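You operate a simulated robot arm through the tools that you are given. There is no shell and no other tool.

The job below is to be done with a simulated two-armed robot. You get a single attempt, and the scene is never put back.

## Task
Pick up the steel scoop with one hand, pass it to the other hand and put it on the lower middle board of the narrow shelf.

Only the result counts: the job must be done as asked and must still hold three seconds after the hand-in. Knocking over, shifting, dropping, spilling or breaking anything else fails it.

## Robot
Two 6-joint arms with two-finger grippers on one trunk, on a base that drives. Base frame: it is fixed to the floor where the robot stands at the start and does not move with it; the origin is under the middle of the robot, x ahead of it, y to its left, z up. Readings come in mm, rad, newtons and seconds.
The left shoulder is at the start at [30, 178, 938], the right one opposite. With the tool pointing down near the work surface each hand reaches from about 100 to 840 mm from the robot's upright axis, wherever it stands, measured 20 degrees to its own side. Places, roughly: lower middle board of the narrow shelf [2100, 1200, 600]; steel scoop [1250, 2000, 1000]. Payload 2.54 kg a hand.
The TCP of each hand is the grasp point between the finger pads, 30 mm short of the fingertips. In the tool frame z runs along the fingers and y along their closing line. Largest opening 116 mm; the body of the gripper starts 95 mm behind the TCP.
Orientation is that of the tool frame in the base frame, as a unit quaternion [w, x, y, z]. With the fingers straight down and closing along the base's y, the tool's x points along the base's -x, its y along +y and its z along -z.

## Interface
- The arms move only by the tool move_arm. It takes "left_plan", "right_plan" or both (then of equal length, played together; a hand with none holds still); each is a list of rows, each a list of 7 numbers: the finger opening in mm, from 0 to 116, then the shift along the base's x, y, z in mm, then the turn, a rotation vector about the base's x, y, z in rad. In form: [[hand, x, y, z, rx, ry, rz], ...]. A call has 1 to 20 rows; each row shifts and turns the commanded pose from where the row before left it. Each row takes 0.2 s and may step no farther than 50 mm and 0.15 rad from the row before; otherwise, or with a gripper value out of range, the whole call is refused. A pose out of reach is approached as far as the arm can. The call stops where the force on the tool passes 40 N (or 10 N more than at its start, if that is more) or the arm is blocked; 0.2 s more then pass. The fingers move at their own pace (about 153 mm/s each) and stop on an object; they squeeze with about 29 N. The grip force told is the motor's: it shows also when the fingers shut on nothing. Time passes only in rows, and 0.2 s behind the last, so rows that do not move let the fingers close. It gives the time, the measured TCP pose, the force on the tool (base axes), the opening and the grip force at its end, in the units of the frame above (readings bear some noise), with the torque about the TCP (base axes, N m) and any sound that the robot's microphone picked up.
- Cameras (640 x 400 px; columns grow to the right, rows downward): "scene" is now at [58.5, -6.8, 1665.1]; the picture's right is [-0.12, -0.99, 0.00], its down [-0.71, 0.08, -0.70] and it looks along [0.70, -0.08, -0.71] (base axes); focal length 292 px, centre (320, 200). "left" rides on the left gripper at [69, 15, -122] in its tool frame; the picture's right is [-0.21, 0.98, 0.00], its down [-0.83, -0.18, -0.53] and it looks along [-0.52, -0.11, 0.85] (tool axes); focal length 251 px, centre (320, 200). "right" rides on the right gripper at [69, -15, -122] in its tool frame; the picture's right is [0.21, 0.98, 0.00], its down [-0.83, 0.18, -0.53] and it looks along [-0.52, 0.11, 0.85] (tool axes); focal length 251 px, centre (320, 200). There is no depth. A picture from a camera that has moved, and an enlarged one, comes with that camera's place and axes in the base frame and with its lens. The place of the scene camera against the robot may be out by one fixed shift of up to 12 mm in any direction.
- snapshot(camera): a new picture of that camera. No time passes.
- lift_body(by): slides the trunk up (or, below 0, down) by that many mm; the arms and the scene camera ride with it, the base frame stays. It gives what a move gives, with no picture.
- base_move(legs): drives the robot by 1 to 6 legs, each [ahead, left, turn to the left] in mm, mm and rad, along the robot's own axes; the way and the turn of a leg run together, so that a leg with both is an arc; at most 1500 mm and 3.142 rad a leg. The arms and the cameras ride along, it lands a little off, and it stops where it bumps. It gives what a move gives.
- aim_head(pan, tilt): turns the head with the scene camera to pan (to the left, within 2.496 rad either way) and tilt (down, from -0.506 to 1.204), counted from straight ahead of the robot. It gives what a move gives.
- zoom(camera, box): a new picture of the part [left, top, right, bottom] of that camera's present view, enlarged. No time passes.
- close_job(): hands the job in; it is judged then, once.

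Places have to be worked out from the pictures, the camera data and where the tool is seen. Open the grippers and draw the arms clear of the work before you hand the job in, unless the task says otherwise.

The tools are called after "Request:" as name(argument=value, ...) on one line, values as JSON. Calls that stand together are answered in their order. move_arm: Moves the arms, as the interface text tells. Its arguments: {"type":"object","properties":{"left_plan":{"type":"array","items":{"type":"array","items":{"type":"number"}}},"right_plan":{"type":"array","items":{"type":"array","items":{"type":"number"}}}},"required":[]} The other tools are called the same way: lift_body (by) slides the trunk up or down; base_move (legs) drives the base; aim_head (pan, tilt) turns the head that bears the scene camera; snapshot (camera) takes a picture; zoom (camera, box) takes an enlarged picture of a part of a camera's view; close_job () hands the job in.

At the start:

```text
time: 0.0
left_position: [505.8, 191.1, 1175.7]
left_orientation: [0.0, 0.0, 1.0, 0.0]
left_force: [-0.8, 0.5, -0.2]
left_wrist_torque: [0.0, -0.02, 0.0]
left_opening: 115.9
left_finger_force: 0.0
right_position: [422.0, -206.7, 1140.2]
right_orientation: [0.0, 0.0, 1.0, 0.0]
right_force: [0.1, -0.1, -0.4]
right_wrist_torque: [0.03, -0.03, -0.01]
right_opening: 116.1
right_finger_force: 0.1
trunk travel left (down, up): [-150.0, 390.0]
robot x, y, heading: [2.8, 3.8, -0.001]
head pan, tilt: [-0.117, 0.792]
```

scene: 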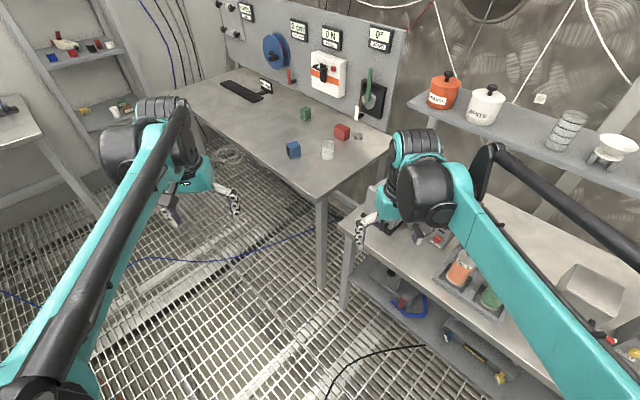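
right: 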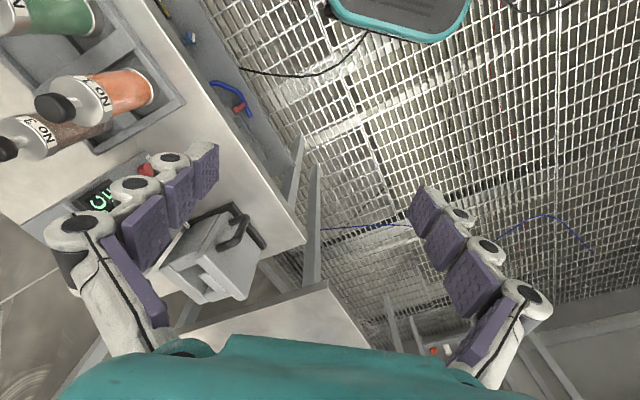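
left: 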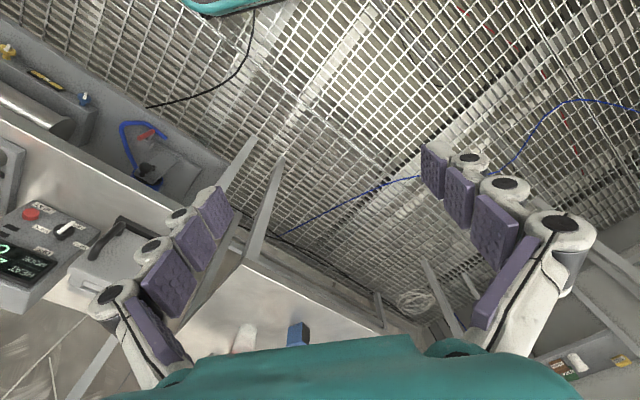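

The start view shows a table ahead, a narrow shelf at the far left and a bench at the left edge. I turn the head to the left to look for the scoop and the shelf.

Request:
aim_head(pan=0.9, tilt=0.35)

Request:
snapshot(camera="scene")

```text
time: 1.3
left_position: [503.7, 191.9, 1176.7]
left_orientation: [0.0, 0.0, 1.0, 0.0]
left_force: [0.4, -0.4, 0.4]
left_wrist_torque: [-0.01, -0.02, 0.0]
left_opening: 115.8
left_finger_force: 0.1
right_position: [420.5, -206.2, 1140.8]
right_orientation: [0.0, 0.001, 1.0, 0.0]
right_force: [0.8, 0.6, 0.1]
right_wrist_torque: [-0.01, -0.03, 0.0]
right_opening: 116.0
right_finger_force: 0.1
trunk travel left (down, up): [-150.0, 390.0]
robot x, y, heading: [0.5, 0.6, 0.0]
head pan, tilt: [0.901, 0.351]
```

```text
taken
camera scene: at [35.9, 75.5, 1704.1], right [0.78, -0.62, 0.0], down [-0.21, -0.27, -0.94], along [0.58, 0.74, -0.34], focal length 292 px, centre (320, 200)
```

scene: 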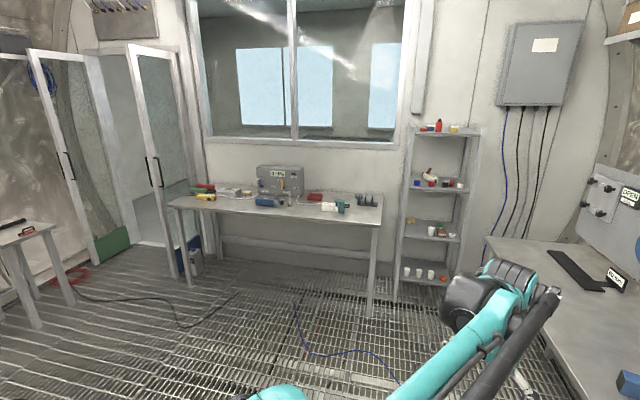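

The back-left table should hold the scoop, and the shelf board near column 431, row 236 is the target. I zoom in on both.

Request:
zoom(camera="scene", box=[160, 150, 400, 300])

Request:
zoom(camera="scene", box=[250, 160, 314, 200])

Request:
zoom(camera="scene", box=[360, 110, 520, 310])

```text
2.67 times, centred on (280, 225) of scene
camera zoom: at [35.9, 75.5, 1704.1], right [0.78, -0.62, 0.0], down [-0.21, -0.27, -0.94], along [0.58, 0.74, -0.34], focal length 777 px, centre (427, 133)
```

zoom: 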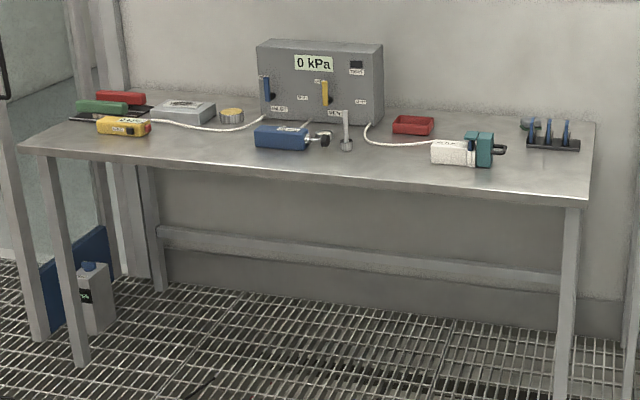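

```text
10.00 times, centred on (282, 180) of scene
camera zoom: at [35.9, 75.5, 1704.1], right [0.78, -0.62, 0.0], down [-0.21, -0.27, -0.94], along [0.58, 0.74, -0.34], focal length 2915 px, centre (700, 400)
```

zoom: 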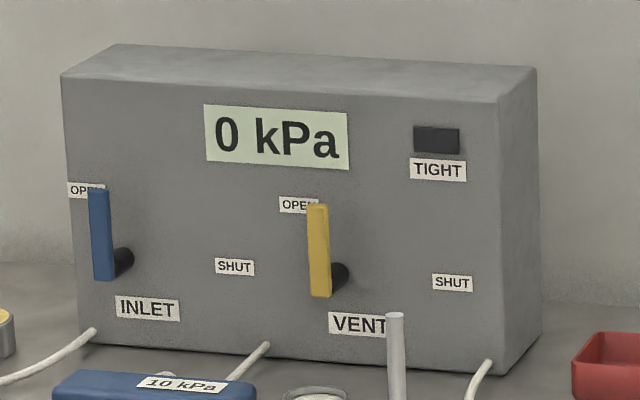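

```text
2.00 times, centred on (440, 210) of scene
camera zoom: at [35.9, 75.5, 1704.1], right [0.78, -0.62, 0.0], down [-0.21, -0.27, -0.94], along [0.58, 0.74, -0.34], focal length 583 px, centre (80, 180)
```

zoom: 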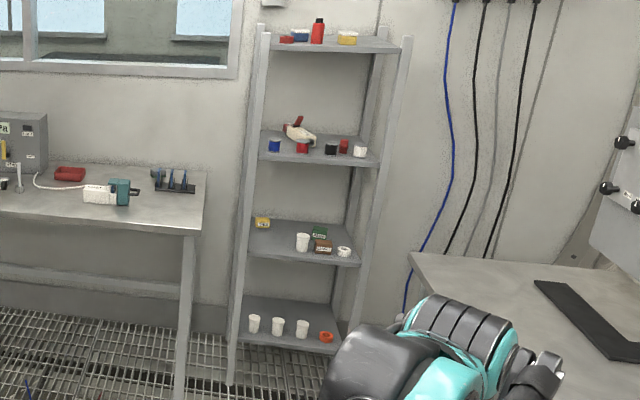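

The small cup with an upright handle on the table, right in front of the pressure box, looks like the scoop. I take a close look.

Request:
zoom(camera="scene", box=[270, 180, 318, 210])

Request:
aim_head(pan=0.9, tilt=0.9)

Request:
snapshot(camera="scene")

```text
13.33 times, centred on (294, 195) of scene
camera zoom: at [35.9, 75.5, 1704.1], right [0.78, -0.62, 0.0], down [-0.21, -0.27, -0.94], along [0.58, 0.74, -0.34], focal length 3887 px, centre (667, 267)
```

zoom: 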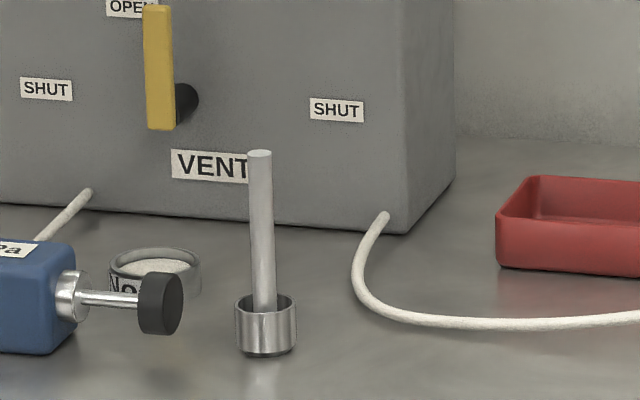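

```text
time: 2.2
left_position: [504.6, 192.7, 1175.7]
left_orientation: [0.0, 0.0, 1.0, 0.0]
left_force: [0.5, -0.3, -0.8]
left_wrist_torque: [0.02, 0.01, 0.04]
left_opening: 115.8
left_finger_force: 0.0
right_position: [420.3, -207.6, 1140.3]
right_orientation: [0.0, 0.0, 1.0, 0.0]
right_force: [0.2, 0.4, 0.3]
right_wrist_torque: [-0.02, 0.02, 0.02]
right_opening: 116.0
right_finger_force: 0.1
trunk travel left (down, up): [-150.0, 390.0]
robot x, y, heading: [1.3, 2.4, -0.0]
head pan, tilt: [0.901, 0.901]
```

```text
taken
camera scene: at [25.0, 61.8, 1656.6], right [0.78, -0.62, 0.0], down [-0.49, -0.61, -0.62], along [0.39, 0.49, -0.78], focal length 292 px, centre (320, 200)
```

scene: 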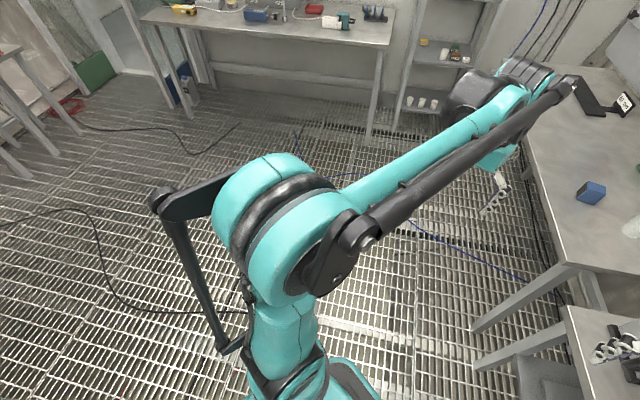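

The scoop is a small steel cup with an upright handle, near [1250, 2040, 815], and the table's front edge faces a direction about 0.645 rad to my left. I turn to face that table and drive up to stand a safe distance short of it.

Request:
base_move(legs=[[0, 0, 0.645], [700, 420, 0], [700, 400, 0]])

Request:
aim_head(pan=0.0, tilt=0.75)

Request:
snapshot(camera="scene")

```text
time: 12.2
left_position: [864.5, 1952.6, 1174.7]
left_orientation: [0.0, -0.321, 0.947, 0.001]
left_force: [0.3, 0.0, 0.1]
left_wrist_torque: [-0.02, 0.0, 0.01]
left_opening: 116.0
left_finger_force: 0.0
right_position: [1040.4, 1585.1, 1140.5]
right_orientation: [0.001, -0.321, 0.947, 0.0]
right_force: [0.6, -0.6, 0.7]
right_wrist_torque: [0.01, 0.03, -0.03]
right_opening: 115.9
right_finger_force: 0.0
trunk travel left (down, up): [-150.0, 390.0]
robot x, y, heading: [580.1, 1491.7, 0.654]
head pan, tilt: [0.901, 0.901]
```

```text
time: 13.4
left_position: [864.8, 1952.5, 1176.6]
left_orientation: [0.0, -0.322, 0.947, 0.0]
left_force: [0.1, -0.1, -1.2]
left_wrist_torque: [0.01, 0.01, -0.01]
left_opening: 115.8
left_finger_force: 0.0
right_position: [1041.3, 1586.0, 1141.2]
right_orientation: [-0.001, -0.321, 0.947, 0.0]
right_force: [0.8, -0.4, -0.9]
right_wrist_torque: [-0.03, -0.03, -0.03]
right_opening: 115.8
right_finger_force: 0.1
trunk travel left (down, up): [-150.0, 390.0]
robot x, y, heading: [581.1, 1490.3, 0.653]
head pan, tilt: [0.0, 0.75]
```

```text
taken
camera scene: at [631.3, 1527.6, 1668.4], right [0.61, -0.79, 0.0], down [-0.54, -0.42, -0.73], along [0.58, 0.45, -0.68], focal length 292 px, centre (320, 200)
```

scene: 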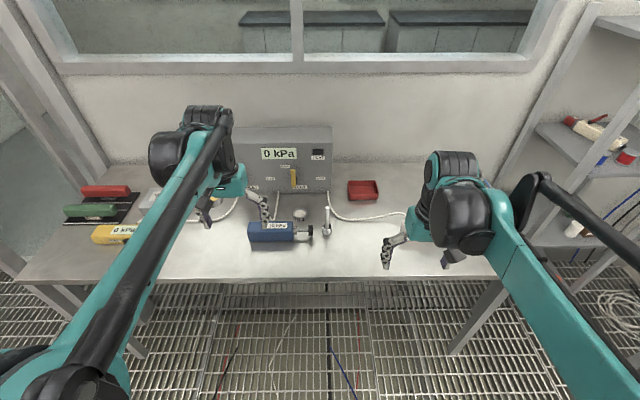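

The scoop stands about 740 mm ahead of me, next to the blue gauge. I zoom in on it and look down to see how much room there is between my base and the table edge.

Request:
zoom(camera="scene", box=[240, 170, 400, 270])

Request:
aim_head(pan=0.0, tilt=1.2)

Request:
snapshot(camera="scene")

```text
4.00 times, centred on (320, 220) of scene
camera zoom: at [631.3, 1527.6, 1668.4], right [0.61, -0.79, 0.0], down [-0.54, -0.42, -0.73], along [0.58, 0.45, -0.68], focal length 1166 px, centre (320, 120)
```

zoom: 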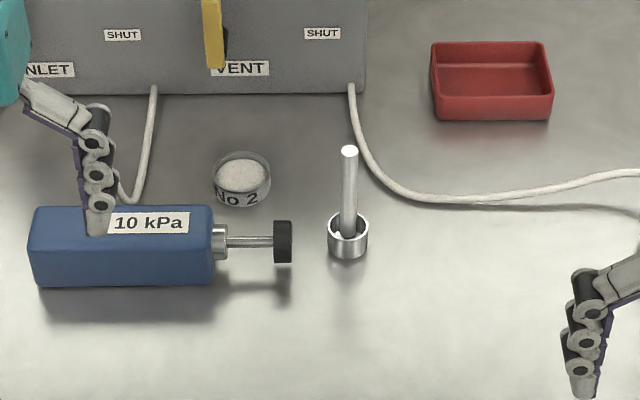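

```text
time: 14.3
left_position: [864.7, 1951.5, 1176.2]
left_orientation: [0.0, -0.322, 0.947, 0.0]
left_force: [-0.7, -0.1, 0.8]
left_wrist_torque: [-0.01, -0.01, 0.02]
left_opening: 116.1
left_finger_force: 0.1
right_position: [1039.2, 1585.8, 1140.1]
right_orientation: [0.001, -0.322, 0.947, -0.001]
right_force: [-0.3, -0.1, -0.9]
right_wrist_torque: [-0.03, 0.0, -0.01]
right_opening: 116.1
right_finger_force: 0.0
trunk travel left (down, up): [-150.0, 390.0]
robot x, y, heading: [584.0, 1491.5, 0.657]
head pan, tilt: [0.0, 1.201]
```

```text
taken
camera scene: at [610.0, 1511.2, 1636.8], right [0.61, -0.79, 0.0], down [-0.74, -0.57, -0.36], along [0.29, 0.22, -0.93], focal length 292 px, centre (320, 200)
```

scene: 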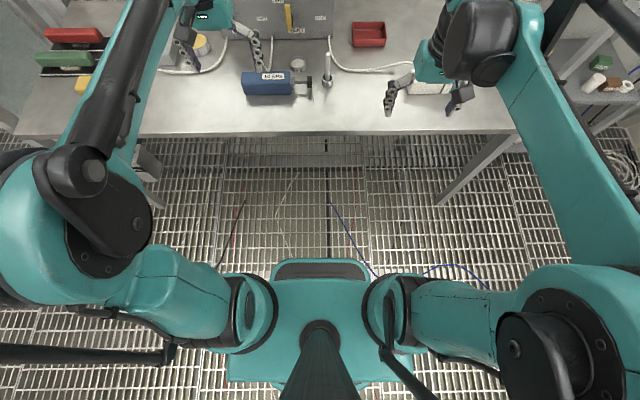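

My base front is about 260 mm ahead of my axis and the table edge about 550 mm, so I can come 150 mm closer. I also shift a little to the right, so that the scoop lies in front of the left arm.

Request:
base_move(legs=[[150, -60, -0.008]])

Request:
aim_head(pan=0.0, tilt=0.9)

Request:
snapshot(camera="scene")

Request:
snapshot(camera="left")

Request:
zoom(camera="scene", box=[240, 150, 400, 250])

```text
time: 15.8
left_position: [1026.1, 1996.0, 1175.5]
left_orientation: [-0.001, -0.319, 0.948, 0.0]
left_force: [0.1, 1.2, 0.3]
left_wrist_torque: [-0.01, 0.1, 0.01]
left_opening: 116.1
left_finger_force: 0.0
right_position: [1199.3, 1627.9, 1140.7]
right_orientation: [-0.001, -0.318, 0.948, 0.0]
right_force: [0.0, 0.1, 0.2]
right_wrist_torque: [-0.02, 0.03, 0.02]
right_opening: 116.1
right_finger_force: 0.1
trunk travel left (down, up): [-150.0, 390.0]
robot x, y, heading: [739.9, 1538.3, 0.652]
head pan, tilt: [0.0, 1.201]
```

```text
time: 16.6
left_position: [1025.9, 1995.5, 1177.3]
left_orientation: [0.0, -0.318, 0.948, 0.0]
left_force: [0.1, 0.2, -0.1]
left_wrist_torque: [0.02, 0.02, 0.01]
left_opening: 116.0
left_finger_force: 0.1
right_position: [1197.2, 1627.4, 1140.2]
right_orientation: [0.0, -0.318, 0.948, 0.001]
right_force: [-0.4, -0.4, 0.1]
right_wrist_torque: [0.01, -0.01, -0.01]
right_opening: 116.0
right_finger_force: 0.0
trunk travel left (down, up): [-150.0, 390.0]
robot x, y, heading: [738.7, 1535.1, 0.655]
head pan, tilt: [0.0, 0.901]
```

```text
taken
camera scene: at [782.0, 1567.9, 1656.5], right [0.6, -0.8, 0.0], down [-0.63, -0.47, -0.62], along [0.49, 0.37, -0.78], focal length 292 px, centre (320, 200)
```

scene: 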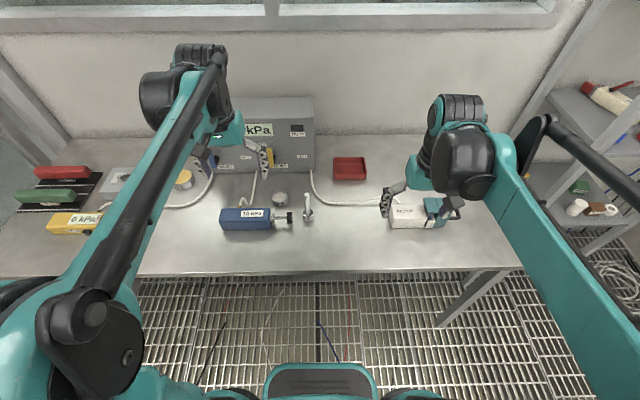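

```text
taken
camera left: at [958.8, 1965.5, 1298.0], right [-0.42, 0.91, 0.0], down [0.77, 0.35, 0.53], along [0.48, 0.22, -0.85], focal length 251 px, centre (320, 200)
```

left: 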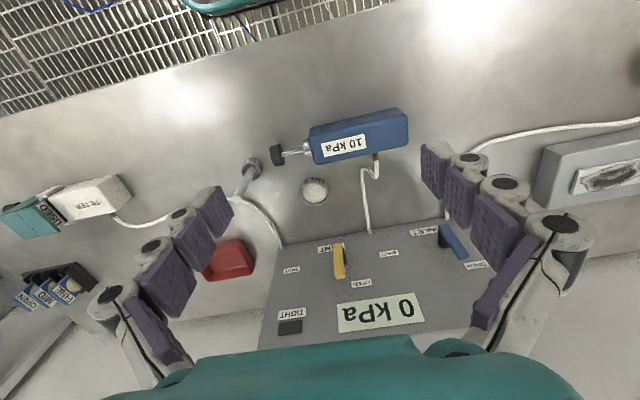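

```text
4.00 times, centred on (320, 200) of scene
camera zoom: at [782.0, 1567.9, 1656.5], right [0.6, -0.8, 0.0], down [-0.63, -0.47, -0.62], along [0.49, 0.37, -0.78], focal length 1166 px, centre (320, 200)
```

zoom: 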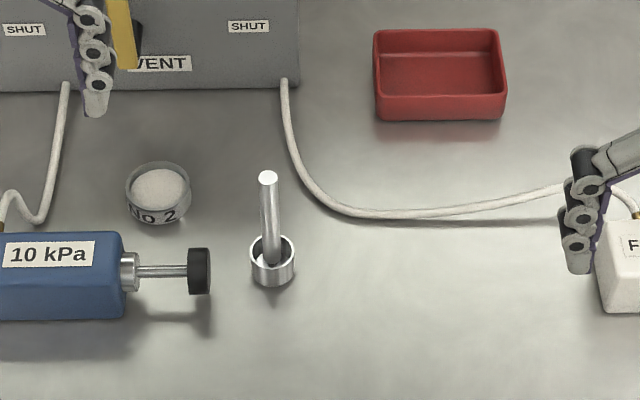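

The scoop is visible in both cameras now. I zoom in with the left wrist camera to triangulate the handle top and the base.

Request:
zoom(camera="left", box=[200, 130, 320, 205])

Request:
zoom(camera="scene", box=[284, 180, 332, 230])

```text
5.33 times, centred on (260, 168) of left
camera zoom: at [958.8, 1965.5, 1298.0], right [-0.42, 0.91, 0.0], down [0.77, 0.35, 0.53], along [0.48, 0.22, -0.85], focal length 1341 px, centre (640, 373)
```

zoom: 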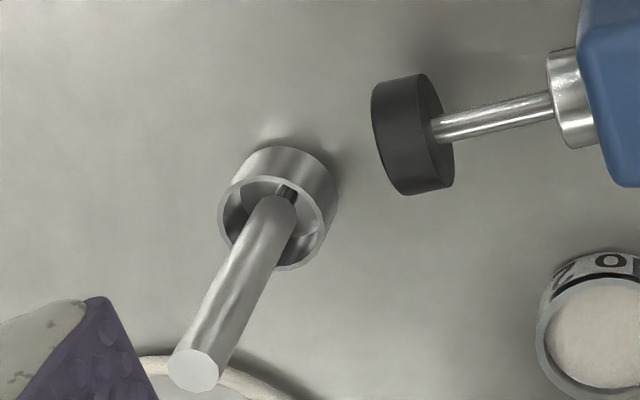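

```text
8.00 times, centred on (308, 205) of scene
camera zoom: at [782.0, 1567.9, 1656.5], right [0.6, -0.8, 0.0], down [-0.63, -0.47, -0.62], along [0.49, 0.37, -0.78], focal length 2332 px, centre (416, 160)
```

zoom: 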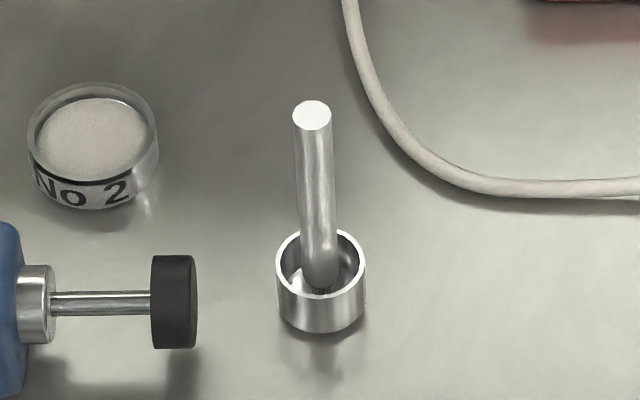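

Triangulating both views puts the handle top near [1204, 1936, 967], the scoop about 120 mm tall and the table top near z 846. I move the left hand above it, part closed, and then check from the wrist camera.

Request:
move_arm(left_plan=[[80, 35.6, -11.9, -23.4, 0, 0, 0], [80, 35.6, -11.9, -23.4, 0, 0, 0], [80, 35.6, -11.9, -23.4, 0, 0, 0], [80, 35.6, -11.9, -23.4, 0, 0, 0], [80, 35.6, -11.9, -23.4, 0, 0, 0], [80, 0, 0, 0, 0, 0, 0]])

Request:
snapshot(camera="left")

Request:
snapshot(camera="scene")

```text
time: 17.9
left_position: [1201.4, 1935.3, 1059.9]
left_orientation: [0.0, -0.318, 0.948, 0.0]
left_force: [-0.4, 0.3, -1.4]
left_wrist_torque: [0.01, -0.04, -0.03]
left_opening: 80.1
left_finger_force: 0.0
right_position: [1196.8, 1627.7, 1140.9]
right_orientation: [0.0, -0.318, 0.948, -0.001]
right_force: [0.1, -0.2, 0.4]
right_wrist_torque: [0.01, -0.06, 0.04]
right_opening: 116.1
right_finger_force: 0.1
trunk travel left (down, up): [-150.0, 390.0]
robot x, y, heading: [736.5, 1540.1, 0.651]
head pan, tilt: [0.0, 0.901]
```

```text
taken
camera left: at [1136.1, 1905.6, 1181.3], right [-0.42, 0.91, 0.0], down [0.77, 0.35, 0.53], along [0.49, 0.22, -0.85], focal length 251 px, centre (320, 200)
```

left: 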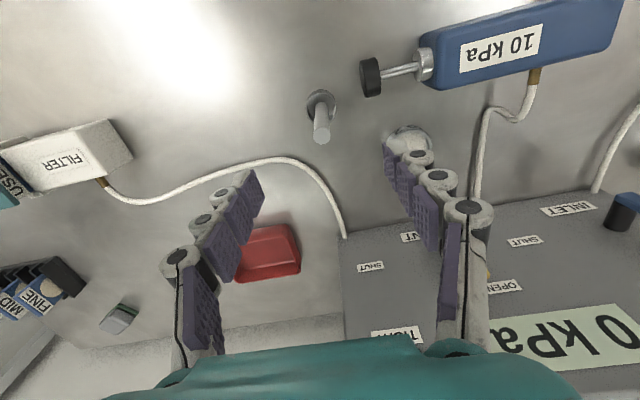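

```text
taken
camera scene: at [780.9, 1567.9, 1656.6], right [0.6, -0.8, 0.0], down [-0.62, -0.47, -0.62], along [0.5, 0.37, -0.78], focal length 292 px, centre (320, 200)
```

scene: 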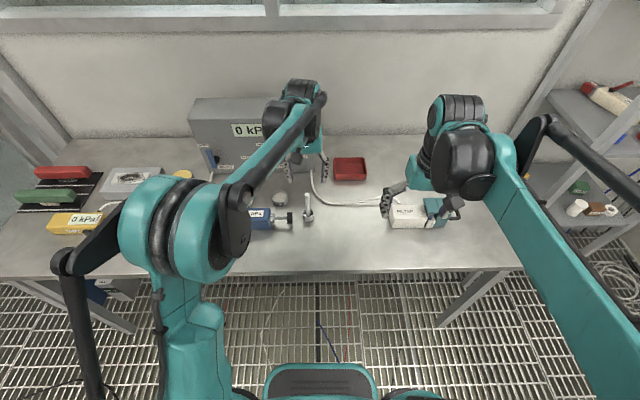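

The hand is almost directly above the handle. I zoom in with the wrist camera to refine the offset.

Request:
zoom(camera="left", box=[272, 80, 368, 160])

Request:
zoom(camera="scene", box=[268, 140, 348, 230])

```text
5.00 times, centred on (320, 120) of left
camera zoom: at [1136.1, 1905.6, 1181.3], right [-0.42, 0.91, 0.0], down [0.77, 0.35, 0.53], along [0.49, 0.22, -0.85], focal length 1257 px, centre (320, 600)
```

zoom: 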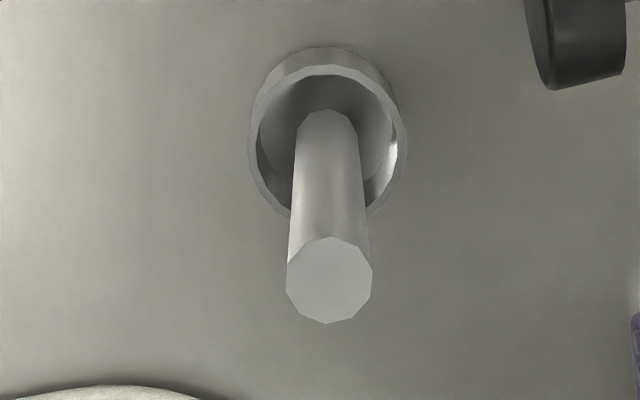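

```text
4.44 times, centred on (308, 185) of scene
camera zoom: at [780.9, 1567.9, 1656.6], right [0.6, -0.8, 0.0], down [-0.62, -0.47, -0.62], along [0.5, 0.37, -0.78], focal length 1296 px, centre (373, 267)
```

zoom: 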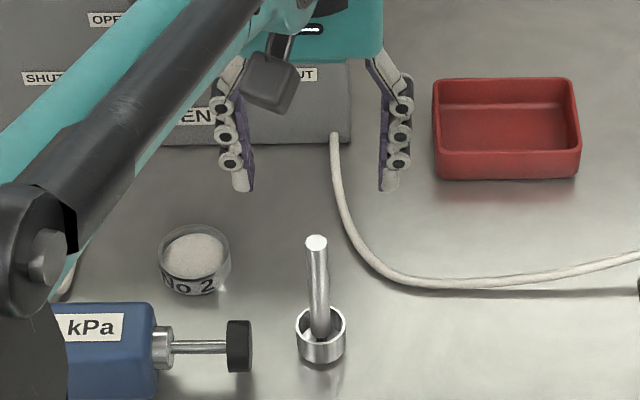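

Refined, the handle axis is within about 3 mm of the TCP line (slightly left and nearer). I correct this and descend until the tips are just around the handle top, then look.

Request:
move_arm(left_plan=[[80, -4, 0.5, -25, 0, 0, 0], [80, 0, 0, -30, 0, 0, 0], [80, 0, 0, -25, 0, 0, 0], [80, 0, 0, 0, 0, 0, 0]])

Request:
snapshot(camera="left")

Request:
zoom(camera="scene", box=[268, 140, 348, 230])

```text
time: 18.9
left_position: [1198.6, 1935.8, 978.0]
left_orientation: [0.0, -0.319, 0.948, 0.0]
left_force: [0.0, -0.2, 0.3]
left_wrist_torque: [-0.02, -0.01, -0.01]
left_opening: 80.0
left_finger_force: 0.1
right_position: [1197.5, 1627.8, 1139.8]
right_orientation: [0.0, -0.318, 0.948, 0.0]
right_force: [0.4, 0.0, 0.2]
right_wrist_torque: [0.02, -0.01, 0.05]
right_opening: 116.1
right_finger_force: 0.0
trunk travel left (down, up): [-150.0, 390.0]
robot x, y, heading: [737.2, 1534.3, 0.643]
head pan, tilt: [0.0, 0.901]
```

```text
taken
camera left: at [1133.5, 1905.8, 1100.9], right [-0.42, 0.91, 0.0], down [0.77, 0.35, 0.53], along [0.48, 0.22, -0.85], focal length 251 px, centre (320, 200)
```

left: 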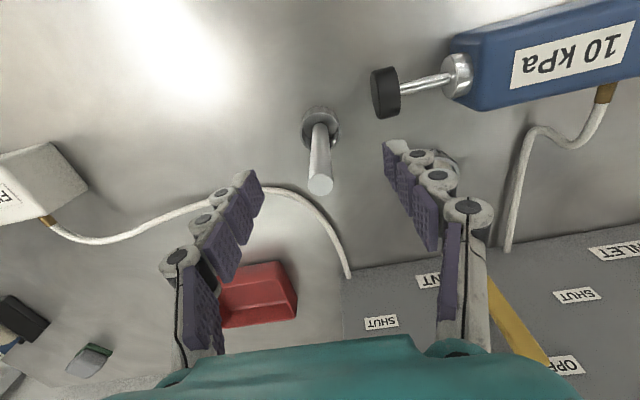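

```text
4.44 times, centred on (308, 185) of scene
camera zoom: at [782.1, 1567.7, 1656.6], right [0.6, -0.8, 0.0], down [-0.62, -0.47, -0.62], along [0.5, 0.37, -0.78], focal length 1296 px, centre (373, 267)
```

zoom: 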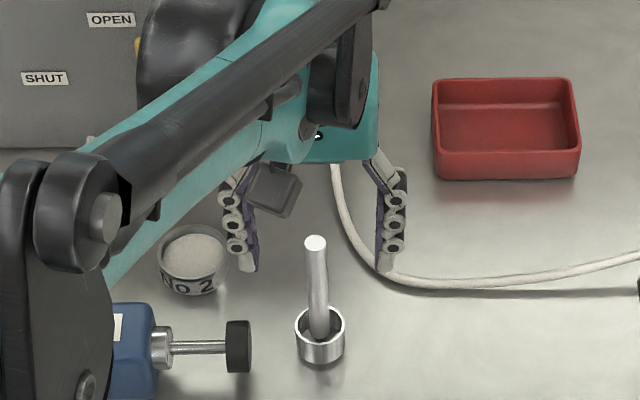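

The handle is now entering between the fingers, centred sideways to 1–2 mm, with its top near z 972. I go down to TCP z ≈ 950, close, and check the grip.

Request:
move_arm(left_plan=[[80, -2, -1, -14, 0, 0, 0], [80, 0, 0, -14, 0, 0, 0], [50, 0, 0, 0, 0, 0, 0], [20, 0, 0, 0, 0, 0, 0], [0, 0, 0, 0, 0, 0, 0], [0, 0, 0, 0, 0, 0, 0]])

Request:
snapshot(camera="left")

Request:
zoom(camera="scene", box=[268, 150, 348, 230])

```text
time: 20.4
left_position: [1196.6, 1935.3, 951.7]
left_orientation: [0.0, -0.318, 0.948, 0.0]
left_force: [-0.9, 0.4, 0.0]
left_wrist_torque: [-0.03, 0.0, 0.0]
left_opening: 13.8
left_finger_force: 29.4
right_position: [1198.0, 1627.4, 1140.1]
right_orientation: [0.0, -0.318, 0.948, 0.001]
right_force: [-0.6, -0.2, 1.3]
right_wrist_torque: [0.0, -0.02, 0.03]
right_opening: 116.0
right_finger_force: 0.0
trunk travel left (down, up): [-150.0, 390.0]
robot x, y, heading: [736.7, 1541.7, 0.647]
head pan, tilt: [0.0, 0.901]
```

```text
taken
camera left: at [1131.7, 1904.7, 1074.2], right [-0.42, 0.91, 0.0], down [0.77, 0.35, 0.53], along [0.48, 0.22, -0.85], focal length 251 px, centre (320, 200)
```

left: 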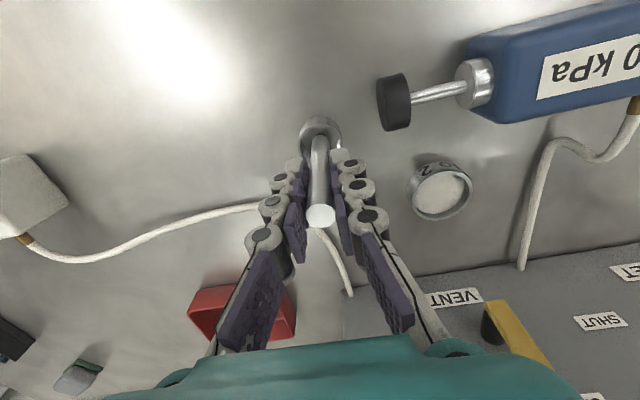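

```text
5.00 times, centred on (308, 190) of scene
camera zoom: at [782.3, 1568.0, 1656.5], right [0.6, -0.8, 0.0], down [-0.63, -0.47, -0.62], along [0.5, 0.37, -0.78], focal length 1458 px, centre (380, 250)
```

zoom: 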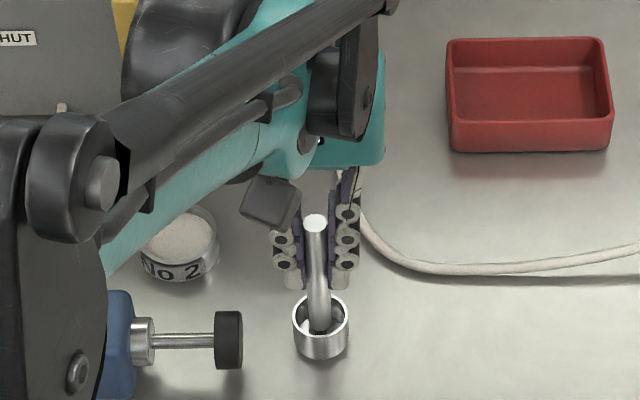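

The grip is firm (13.8 mm, 29 N), but only about 26 mm of handle stays free below the fingertips. I regrip 13 mm higher, to leave room for the other hand, and then lift.

Request:
move_arm(left_plan=[[40, 0, 0, 0, 0, 0, 0], [40, 0, 0, 0, 0, 0, 0], [40, 0, 0, 13, 0, 0, 0], [40, 0, 0, 0, 0, 0, 0], [0, 0, 0, 0, 0, 0, 0], [0, 0, 0, 0, 0, 0, 0], [0, 0, 0, 0, 0, 0, 0]])

Request:
zoom(camera="scene", box=[268, 150, 348, 230])

```text
time: 21.9
left_position: [1197.2, 1934.6, 965.6]
left_orientation: [0.001, -0.319, 0.948, 0.0]
left_force: [-0.4, -0.4, 0.9]
left_wrist_torque: [0.02, 0.01, -0.01]
left_opening: 13.9
left_finger_force: 29.0
right_position: [1198.5, 1627.7, 1140.0]
right_orientation: [-0.001, -0.318, 0.948, 0.0]
right_force: [-0.8, -0.1, 0.0]
right_wrist_torque: [0.0, 0.01, 0.01]
right_opening: 116.0
right_finger_force: 0.0
trunk travel left (down, up): [-150.0, 390.0]
robot x, y, heading: [736.9, 1539.7, 0.647]
head pan, tilt: [0.0, 0.901]
```

```text
5.00 times, centred on (308, 190) of scene
camera zoom: at [782.3, 1568.0, 1656.5], right [0.6, -0.8, 0.0], down [-0.63, -0.47, -0.62], along [0.5, 0.37, -0.78], focal length 1458 px, centre (380, 250)
```

zoom: 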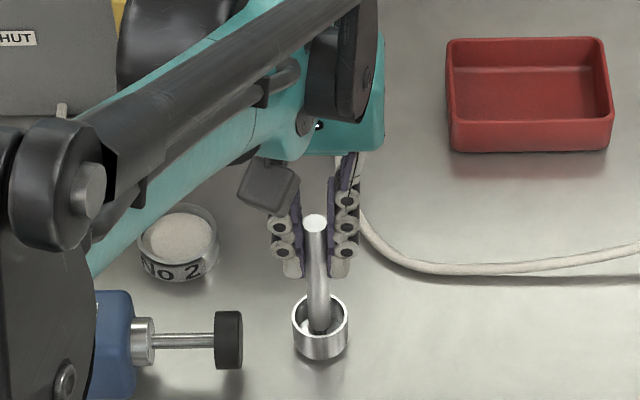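

The regrip is firm at z 965 with more free handle below. I lift the scoop straight up by 150 mm.

Request:
move_arm(left_plan=[[0, 0, 0, 20, 0, 0, 0], [0, 0, 0, 30, 0, 0, 0], [0, 0, 0, 35, 0, 0, 0], [0, 0, 0, 35, 0, 0, 0], [0, 0, 0, 30, 0, 0, 0], [0, 0, 0, 0, 0, 0, 0]])

Request:
snapshot(camera="scene")

Request:
snapshot(camera="left")

```text
time: 23.4
left_position: [1196.1, 1935.6, 1115.3]
left_orientation: [0.0, -0.317, 0.948, 0.0]
left_force: [0.3, -0.4, -0.8]
left_wrist_torque: [0.03, 0.01, 0.01]
left_opening: 13.6
left_finger_force: 28.5
right_position: [1198.3, 1627.6, 1141.0]
right_orientation: [0.0, -0.318, 0.948, 0.0]
right_force: [0.8, -0.7, 0.0]
right_wrist_torque: [-0.03, 0.02, 0.03]
right_opening: 116.1
right_finger_force: 0.1
trunk travel left (down, up): [-150.0, 390.0]
robot x, y, heading: [733.1, 1539.0, 0.644]
head pan, tilt: [0.0, 0.901]
```

```text
taken
camera scene: at [782.6, 1568.2, 1656.5], right [0.6, -0.8, 0.0], down [-0.63, -0.47, -0.62], along [0.5, 0.37, -0.78], focal length 292 px, centre (320, 200)
```

scene: 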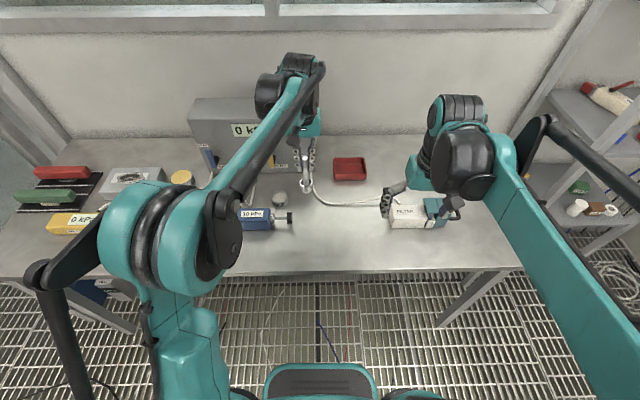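

```text
taken
camera left: at [1131.2, 1905.1, 1236.6], right [-0.42, 0.91, 0.0], down [0.77, 0.35, 0.53], along [0.48, 0.22, -0.85], focal length 251 px, centre (320, 200)
```

left: 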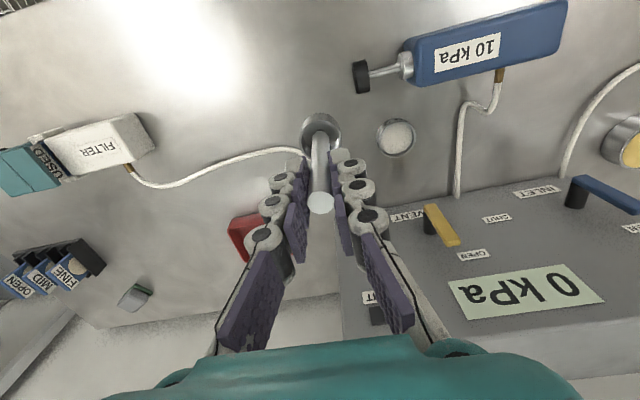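

The scoop is off the table and held well. I back away from the table and shift right, to stand in front of the narrow shelf with free space for the handover.

Request:
base_move(legs=[[-400, 0, 0], [0, -700, 0]])

Request:
aim_head(pan=-0.2, tilt=0.6)

Request:
snapshot(camera="scene")

```text
time: 29.3
left_position: [1294.1, 1126.7, 1113.8]
left_orientation: [0.0, -0.315, 0.949, 0.0]
left_force: [-0.7, 0.6, -0.9]
left_wrist_torque: [0.04, -0.02, 0.0]
left_opening: 13.6
left_finger_force: 29.0
right_position: [1293.9, 818.1, 1140.9]
right_orientation: [0.0, -0.315, 0.949, 0.0]
right_force: [-0.3, 0.0, -0.2]
right_wrist_torque: [0.02, 0.0, 0.01]
right_opening: 116.2
right_finger_force: 0.1
trunk travel left (down, up): [-150.0, 390.0]
robot x, y, heading: [831.6, 729.1, 0.644]
head pan, tilt: [0.0, 0.901]
```

```text
time: 30.1
left_position: [1293.3, 1125.5, 1114.7]
left_orientation: [0.0, -0.315, 0.949, 0.0]
left_force: [-0.7, -0.1, -1.0]
left_wrist_torque: [0.03, 0.03, 0.03]
left_opening: 13.8
left_finger_force: 29.4
right_position: [1292.9, 819.0, 1139.6]
right_orientation: [0.0, -0.315, 0.949, 0.0]
right_force: [-0.5, 0.0, -0.9]
right_wrist_torque: [-0.04, 0.0, 0.0]
right_opening: 116.2
right_finger_force: 0.0
trunk travel left (down, up): [-150.0, 390.0]
robot x, y, heading: [832.1, 733.0, 0.64]
head pan, tilt: [-0.201, 0.6]
```

```text
taken
camera scene: at [896.2, 754.9, 1681.2], right [0.43, -0.9, 0.0], down [-0.51, -0.24, -0.82], along [0.75, 0.35, -0.57], focal length 292 px, centre (320, 200)
```

scene: 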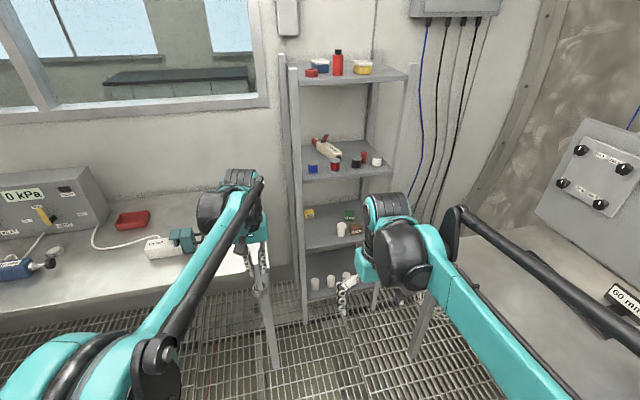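

The shelf is in view and the lower middle board has a free front-left area. Before the handover, I zoom in with the left camera and the scene camera to measure the free part of the handle below the left fingertips.

Request:
zoom(camera="left", box=[270, 100, 370, 225])

Request:
zoom(camera="scene", box=[210, 220, 310, 320])

Request:
snapshot(camera="right")

```text
3.20 times, centred on (320, 162) of left
camera zoom: at [1228.0, 1096.7, 1236.4], right [-0.41, 0.91, 0.0], down [0.77, 0.35, 0.53], along [0.49, 0.22, -0.85], focal length 805 px, centre (320, 320)
```

zoom: 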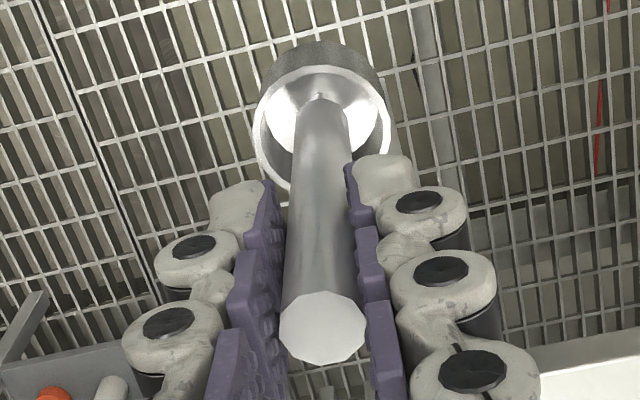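

```text
4.00 times, centred on (260, 270) of scene
camera zoom: at [896.2, 754.9, 1681.2], right [0.43, -0.9, 0.0], down [-0.51, -0.24, -0.82], along [0.75, 0.35, -0.57], focal length 1166 px, centre (560, -80)
```

zoom: 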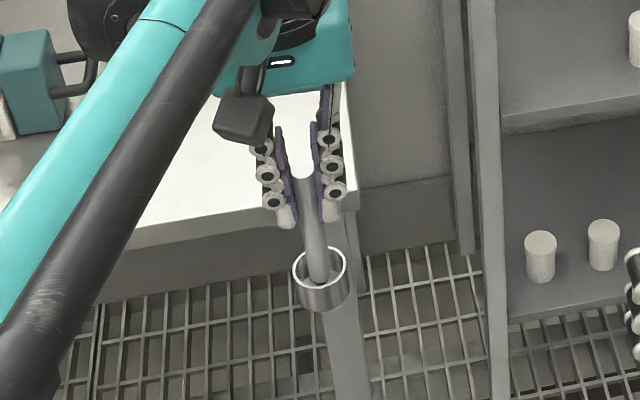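

```text
taken
camera right: at [1247.5, 765.7, 1261.9], right [-0.76, 0.66, 0.0], down [0.55, 0.64, 0.53], along [0.35, 0.4, -0.85], focal length 251 px, centre (320, 200)
```

right: 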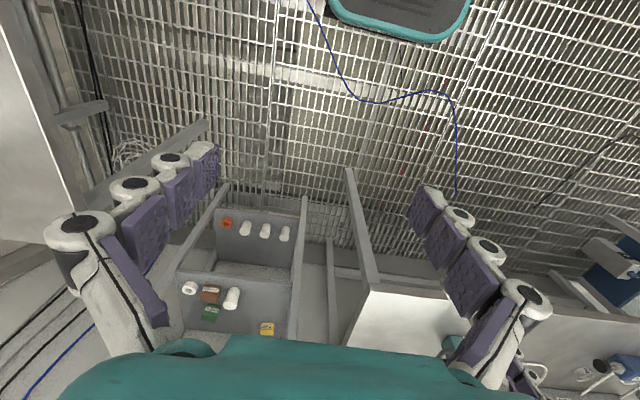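

The free handle runs from about 30 to 85 mm below the left TCP, so the right hand can grip it 56 mm below. I roll the right hand first, so that its camera will be on top once it points horizontally.

Request:
move_arm(right_plan=[[116, 0, 0, 0, 0, 0, -0.147], [116, 0, 0, 0, 0, 0, -0.147], [116, 0, 0, 0, 0, 0, -0.147], [116, 0, 0, 0, 0, 0, -0.147], [116, 0, 0, 0, 0, 0, -0.147], [116, 0, 0, 0, 0, 0, -0.147], [116, 0, 0, 0, 0, 0, -0.147], [116, 0, 0, 0, 0, 0, -0.147], [116, 0, 0, 0, 0, 0, -0.147], [116, 0, 0, 0, 0, 0, -0.147], [116, 0, 0, 0, 0, 0, -0.147], [116, 0, 0, 0, 0, 0, -0.147], [116, 0, 0, 0, 0, 0, -0.147], [116, 0, 0, 0, 0, 0, -0.147], [116, 0, 0, 0, 0, 0, -0.147], [116, 0, 0, 0, 0, 0, -0.147]])

Request:
snapshot(camera="scene")

```text
time: 33.5
left_position: [1293.2, 1125.4, 1115.0]
left_orientation: [0.0, -0.315, 0.949, 0.0]
left_force: [0.7, 0.9, -1.3]
left_wrist_torque: [0.01, -0.01, 0.0]
left_opening: 13.8
left_finger_force: 29.3
right_position: [1292.1, 818.5, 1139.1]
right_orientation: [0.0, 0.756, 0.654, -0.001]
right_force: [-0.1, 0.4, -0.1]
right_wrist_torque: [0.01, -0.02, -0.02]
right_opening: 116.2
right_finger_force: 0.2
trunk travel left (down, up): [-150.0, 390.0]
robot x, y, heading: [828.7, 733.8, 0.639]
head pan, tilt: [-0.201, 0.6]
```

```text
taken
camera scene: at [896.2, 754.8, 1681.3], right [0.43, -0.91, 0.0], down [-0.51, -0.24, -0.82], along [0.75, 0.35, -0.57], focal length 292 px, centre (320, 200)
```

scene: 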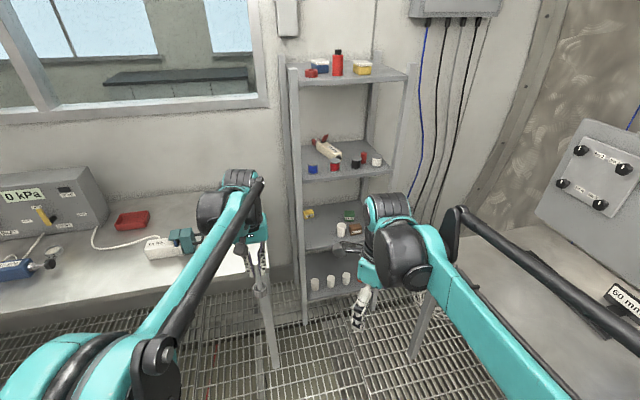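

The roll worked; the right hand's x axis now points forward-left. Next I pitch it to horizontal, fingers toward forward-left, while lowering it to the handover height.

Request:
move_arm(right_plan=[[116, 0, 0, -7.2, 0.1412, -0.0204, 0], [116, 0, 0, -7.2, 0.1412, -0.0204, 0], [116, 0, 0, -7.2, 0.1412, -0.0204, 0], [116, 0, 0, -7.2, 0.1412, -0.0204, 0], [116, 0, 0, -7.2, 0.1412, -0.0204, 0], [116, 0, 0, -7.2, 0.1412, -0.0204, 0], [116, 0, 0, -7.2, 0.1412, -0.0204, 0], [116, 0, 0, -7.2, 0.1412, -0.0204, 0], [116, 0, 0, -7.2, 0.1412, -0.0204, 0], [116, 0, 0, -7.2, 0.1412, -0.0204, 0], [116, 0, 0, -8, 0.1412, -0.0204, 0], [116, 0, 0, 0, 0, 0, 0]])

Request:
snapshot(camera="scene")

Request:
snapshot(camera="right")

```text
time: 36.1
left_position: [1293.4, 1126.6, 1115.1]
left_orientation: [0.0, -0.315, 0.949, 0.0]
left_force: [-0.6, -0.5, -0.1]
left_wrist_torque: [-0.02, -0.02, 0.0]
left_opening: 13.6
left_finger_force: 29.5
right_position: [1311.5, 816.8, 1108.1]
right_orientation: [-0.462, 0.534, 0.464, 0.535]
right_force: [-0.4, 0.4, -0.3]
right_wrist_torque: [0.0, -0.02, -0.01]
right_opening: 116.1
right_finger_force: 0.0
right hand out of reach, approached as far as the arm can: row 10, 11
trunk travel left (down, up): [-150.0, 390.0]
robot x, y, heading: [830.9, 731.7, 0.638]
head pan, tilt: [-0.201, 0.6]
```

```text
taken
camera scene: at [895.8, 754.8, 1681.3], right [0.43, -0.91, 0.0], down [-0.51, -0.24, -0.83], along [0.75, 0.35, -0.56], focal length 292 px, centre (320, 200)
```

scene: 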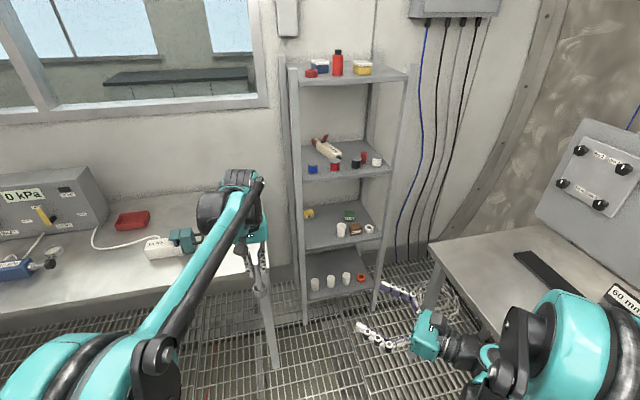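

```text
taken
camera right: at [1280.2, 699.5, 1176.7], right [0.97, -0.14, 0.22], down [0.11, -0.56, -0.82], along [0.24, 0.82, -0.52], focal length 251 px, centre (320, 200)
```

right: 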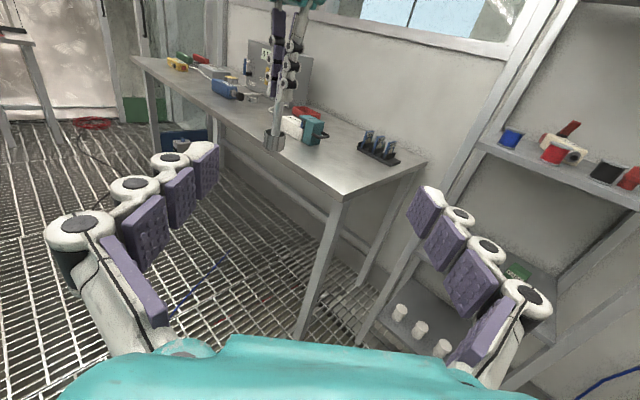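

The hand is horizontal, and the wrist camera sees the scoop in the left hand. The pose was just too close to the body, so I move it forward a step and check how the commanded pose tracks.

Request:
move_arm(right_plan=[[116, 0, 40, 0, 0, 0, 0], [116, 0, 0, 0, 0, 0, 0]])

```text
time: 36.7
left_position: [1294.2, 1126.6, 1115.0]
left_orientation: [0.001, -0.315, 0.949, -0.001]
left_force: [0.5, -0.1, -0.6]
left_wrist_torque: [0.06, 0.0, 0.04]
left_opening: 13.7
left_finger_force: 29.0
right_position: [1312.4, 855.7, 1108.2]
right_orientation: [-0.461, 0.534, 0.465, 0.535]
right_force: [-0.4, -0.3, -0.4]
right_wrist_torque: [-0.01, 0.01, 0.03]
right_opening: 116.4
right_finger_force: 0.1
trunk travel left (down, up): [-150.0, 390.0]
robot x, y, heading: [831.7, 730.6, 0.638]
head pan, tilt: [-0.201, 0.6]
```

The pose tracks from where the hand actually is. I move the right hand to the pre-approach point, 120 mm short of the handle and 56 mm below the left TCP.

Request:
move_arm(right_plan=[[80, -9, 38, -12.3, 0, 0, 0], [70, -9, 38, -12.3, 0, 0, 0], [70, -9, 38, -12.3, 0, 0, 0], [70, -9, 37.5, -12.3, 0, 0, 0], [70, 0, 0, 0, 0, 0, 0]])

Request:
snapshot(camera="right")

Request:
snapshot(camera="scene")

Request:
snapshot(camera="left")

```text
time: 37.9
left_position: [1294.6, 1124.6, 1114.0]
left_orientation: [0.0, -0.315, 0.949, 0.0]
left_force: [1.0, 0.7, -0.2]
left_wrist_torque: [0.01, 0.0, 0.04]
left_opening: 13.6
left_finger_force: 28.8
right_position: [1292.2, 1014.3, 1097.0]
right_orientation: [-0.462, 0.534, 0.465, 0.534]
right_force: [0.2, -0.7, 0.3]
right_wrist_torque: [-0.01, 0.03, 0.01]
right_opening: 70.1
right_finger_force: 0.1
right hand out of reach, approached as far as the arm can: row 1, 2, 3, 4
trunk travel left (down, up): [-150.0, 390.0]
robot x, y, heading: [827.8, 731.7, 0.642]
head pan, tilt: [-0.201, 0.6]
```

```text
taken
camera right: at [1260.7, 896.3, 1166.5], right [0.97, -0.14, 0.22], down [0.11, -0.56, -0.82], along [0.24, 0.82, -0.52], focal length 251 px, centre (320, 200)
```

right: 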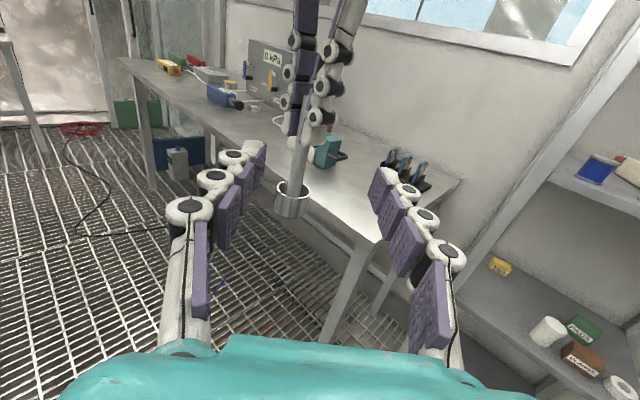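

```text
taken
camera scene: at [896.2, 754.0, 1681.3], right [0.43, -0.91, 0.0], down [-0.51, -0.24, -0.83], along [0.75, 0.35, -0.56], focal length 292 px, centre (320, 200)
```

scene: 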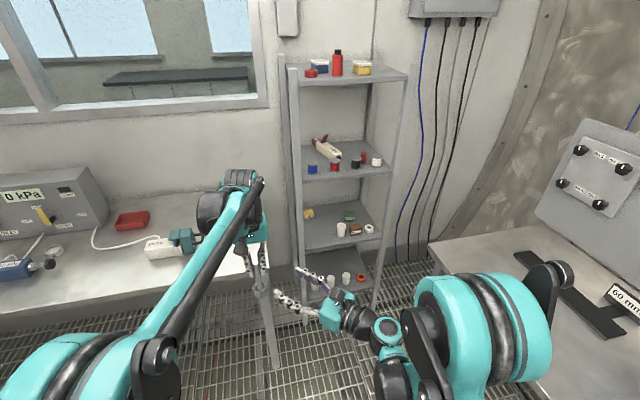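

```text
taken
camera left: at [1228.0, 1096.0, 1236.6], right [-0.41, 0.91, 0.0], down [0.77, 0.35, 0.53], along [0.49, 0.22, -0.85], focal length 251 px, centre (320, 200)
```

left: 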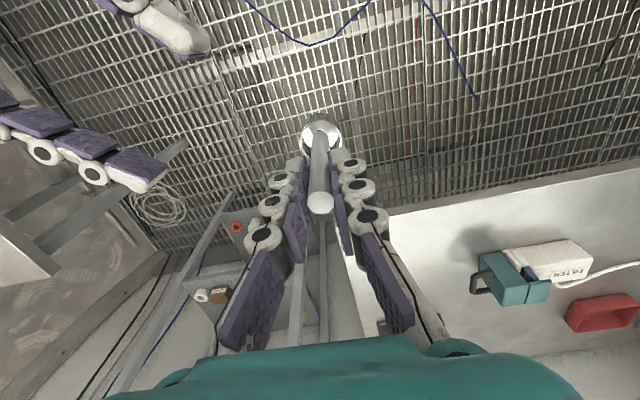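

The right hand could not get this low while horizontal at this reach, so handover height and tilt must suit the later placing too. First I measure the shelf board, so I know what placing pose is needed.

Request:
zoom(camera="scene", box=[280, 180, 400, 300])

Request:
zoom(camera="scene", box=[270, 40, 430, 340])

```text
3.33 times, centred on (340, 240) of scene
camera zoom: at [896.2, 754.0, 1681.3], right [0.43, -0.91, 0.0], down [-0.51, -0.24, -0.83], along [0.75, 0.35, -0.56], focal length 972 px, centre (253, 67)
```

zoom: 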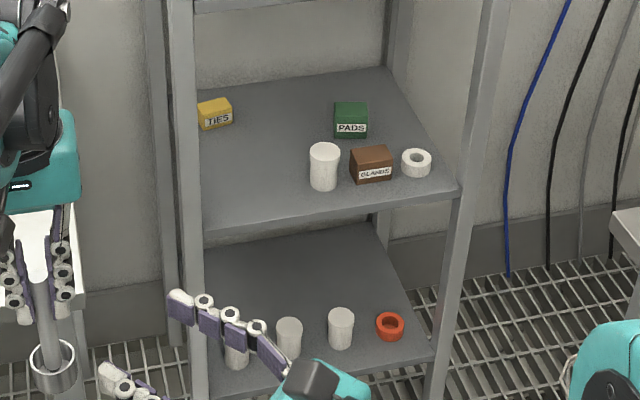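

```text
1.33 times, centred on (350, 190) of scene
camera zoom: at [896.2, 754.0, 1681.3], right [0.43, -0.91, 0.0], down [-0.51, -0.24, -0.83], along [0.75, 0.35, -0.56], focal length 389 px, centre (280, 213)
```

zoom: 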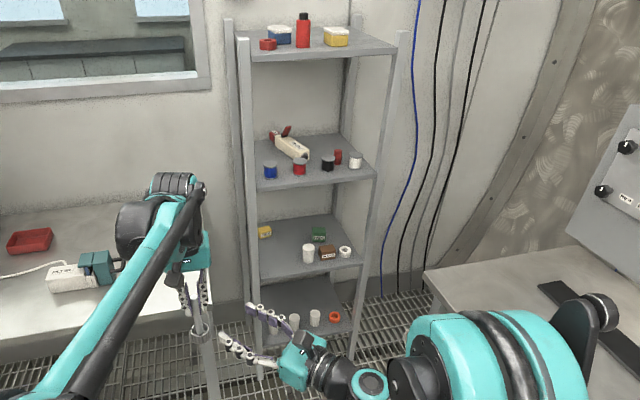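

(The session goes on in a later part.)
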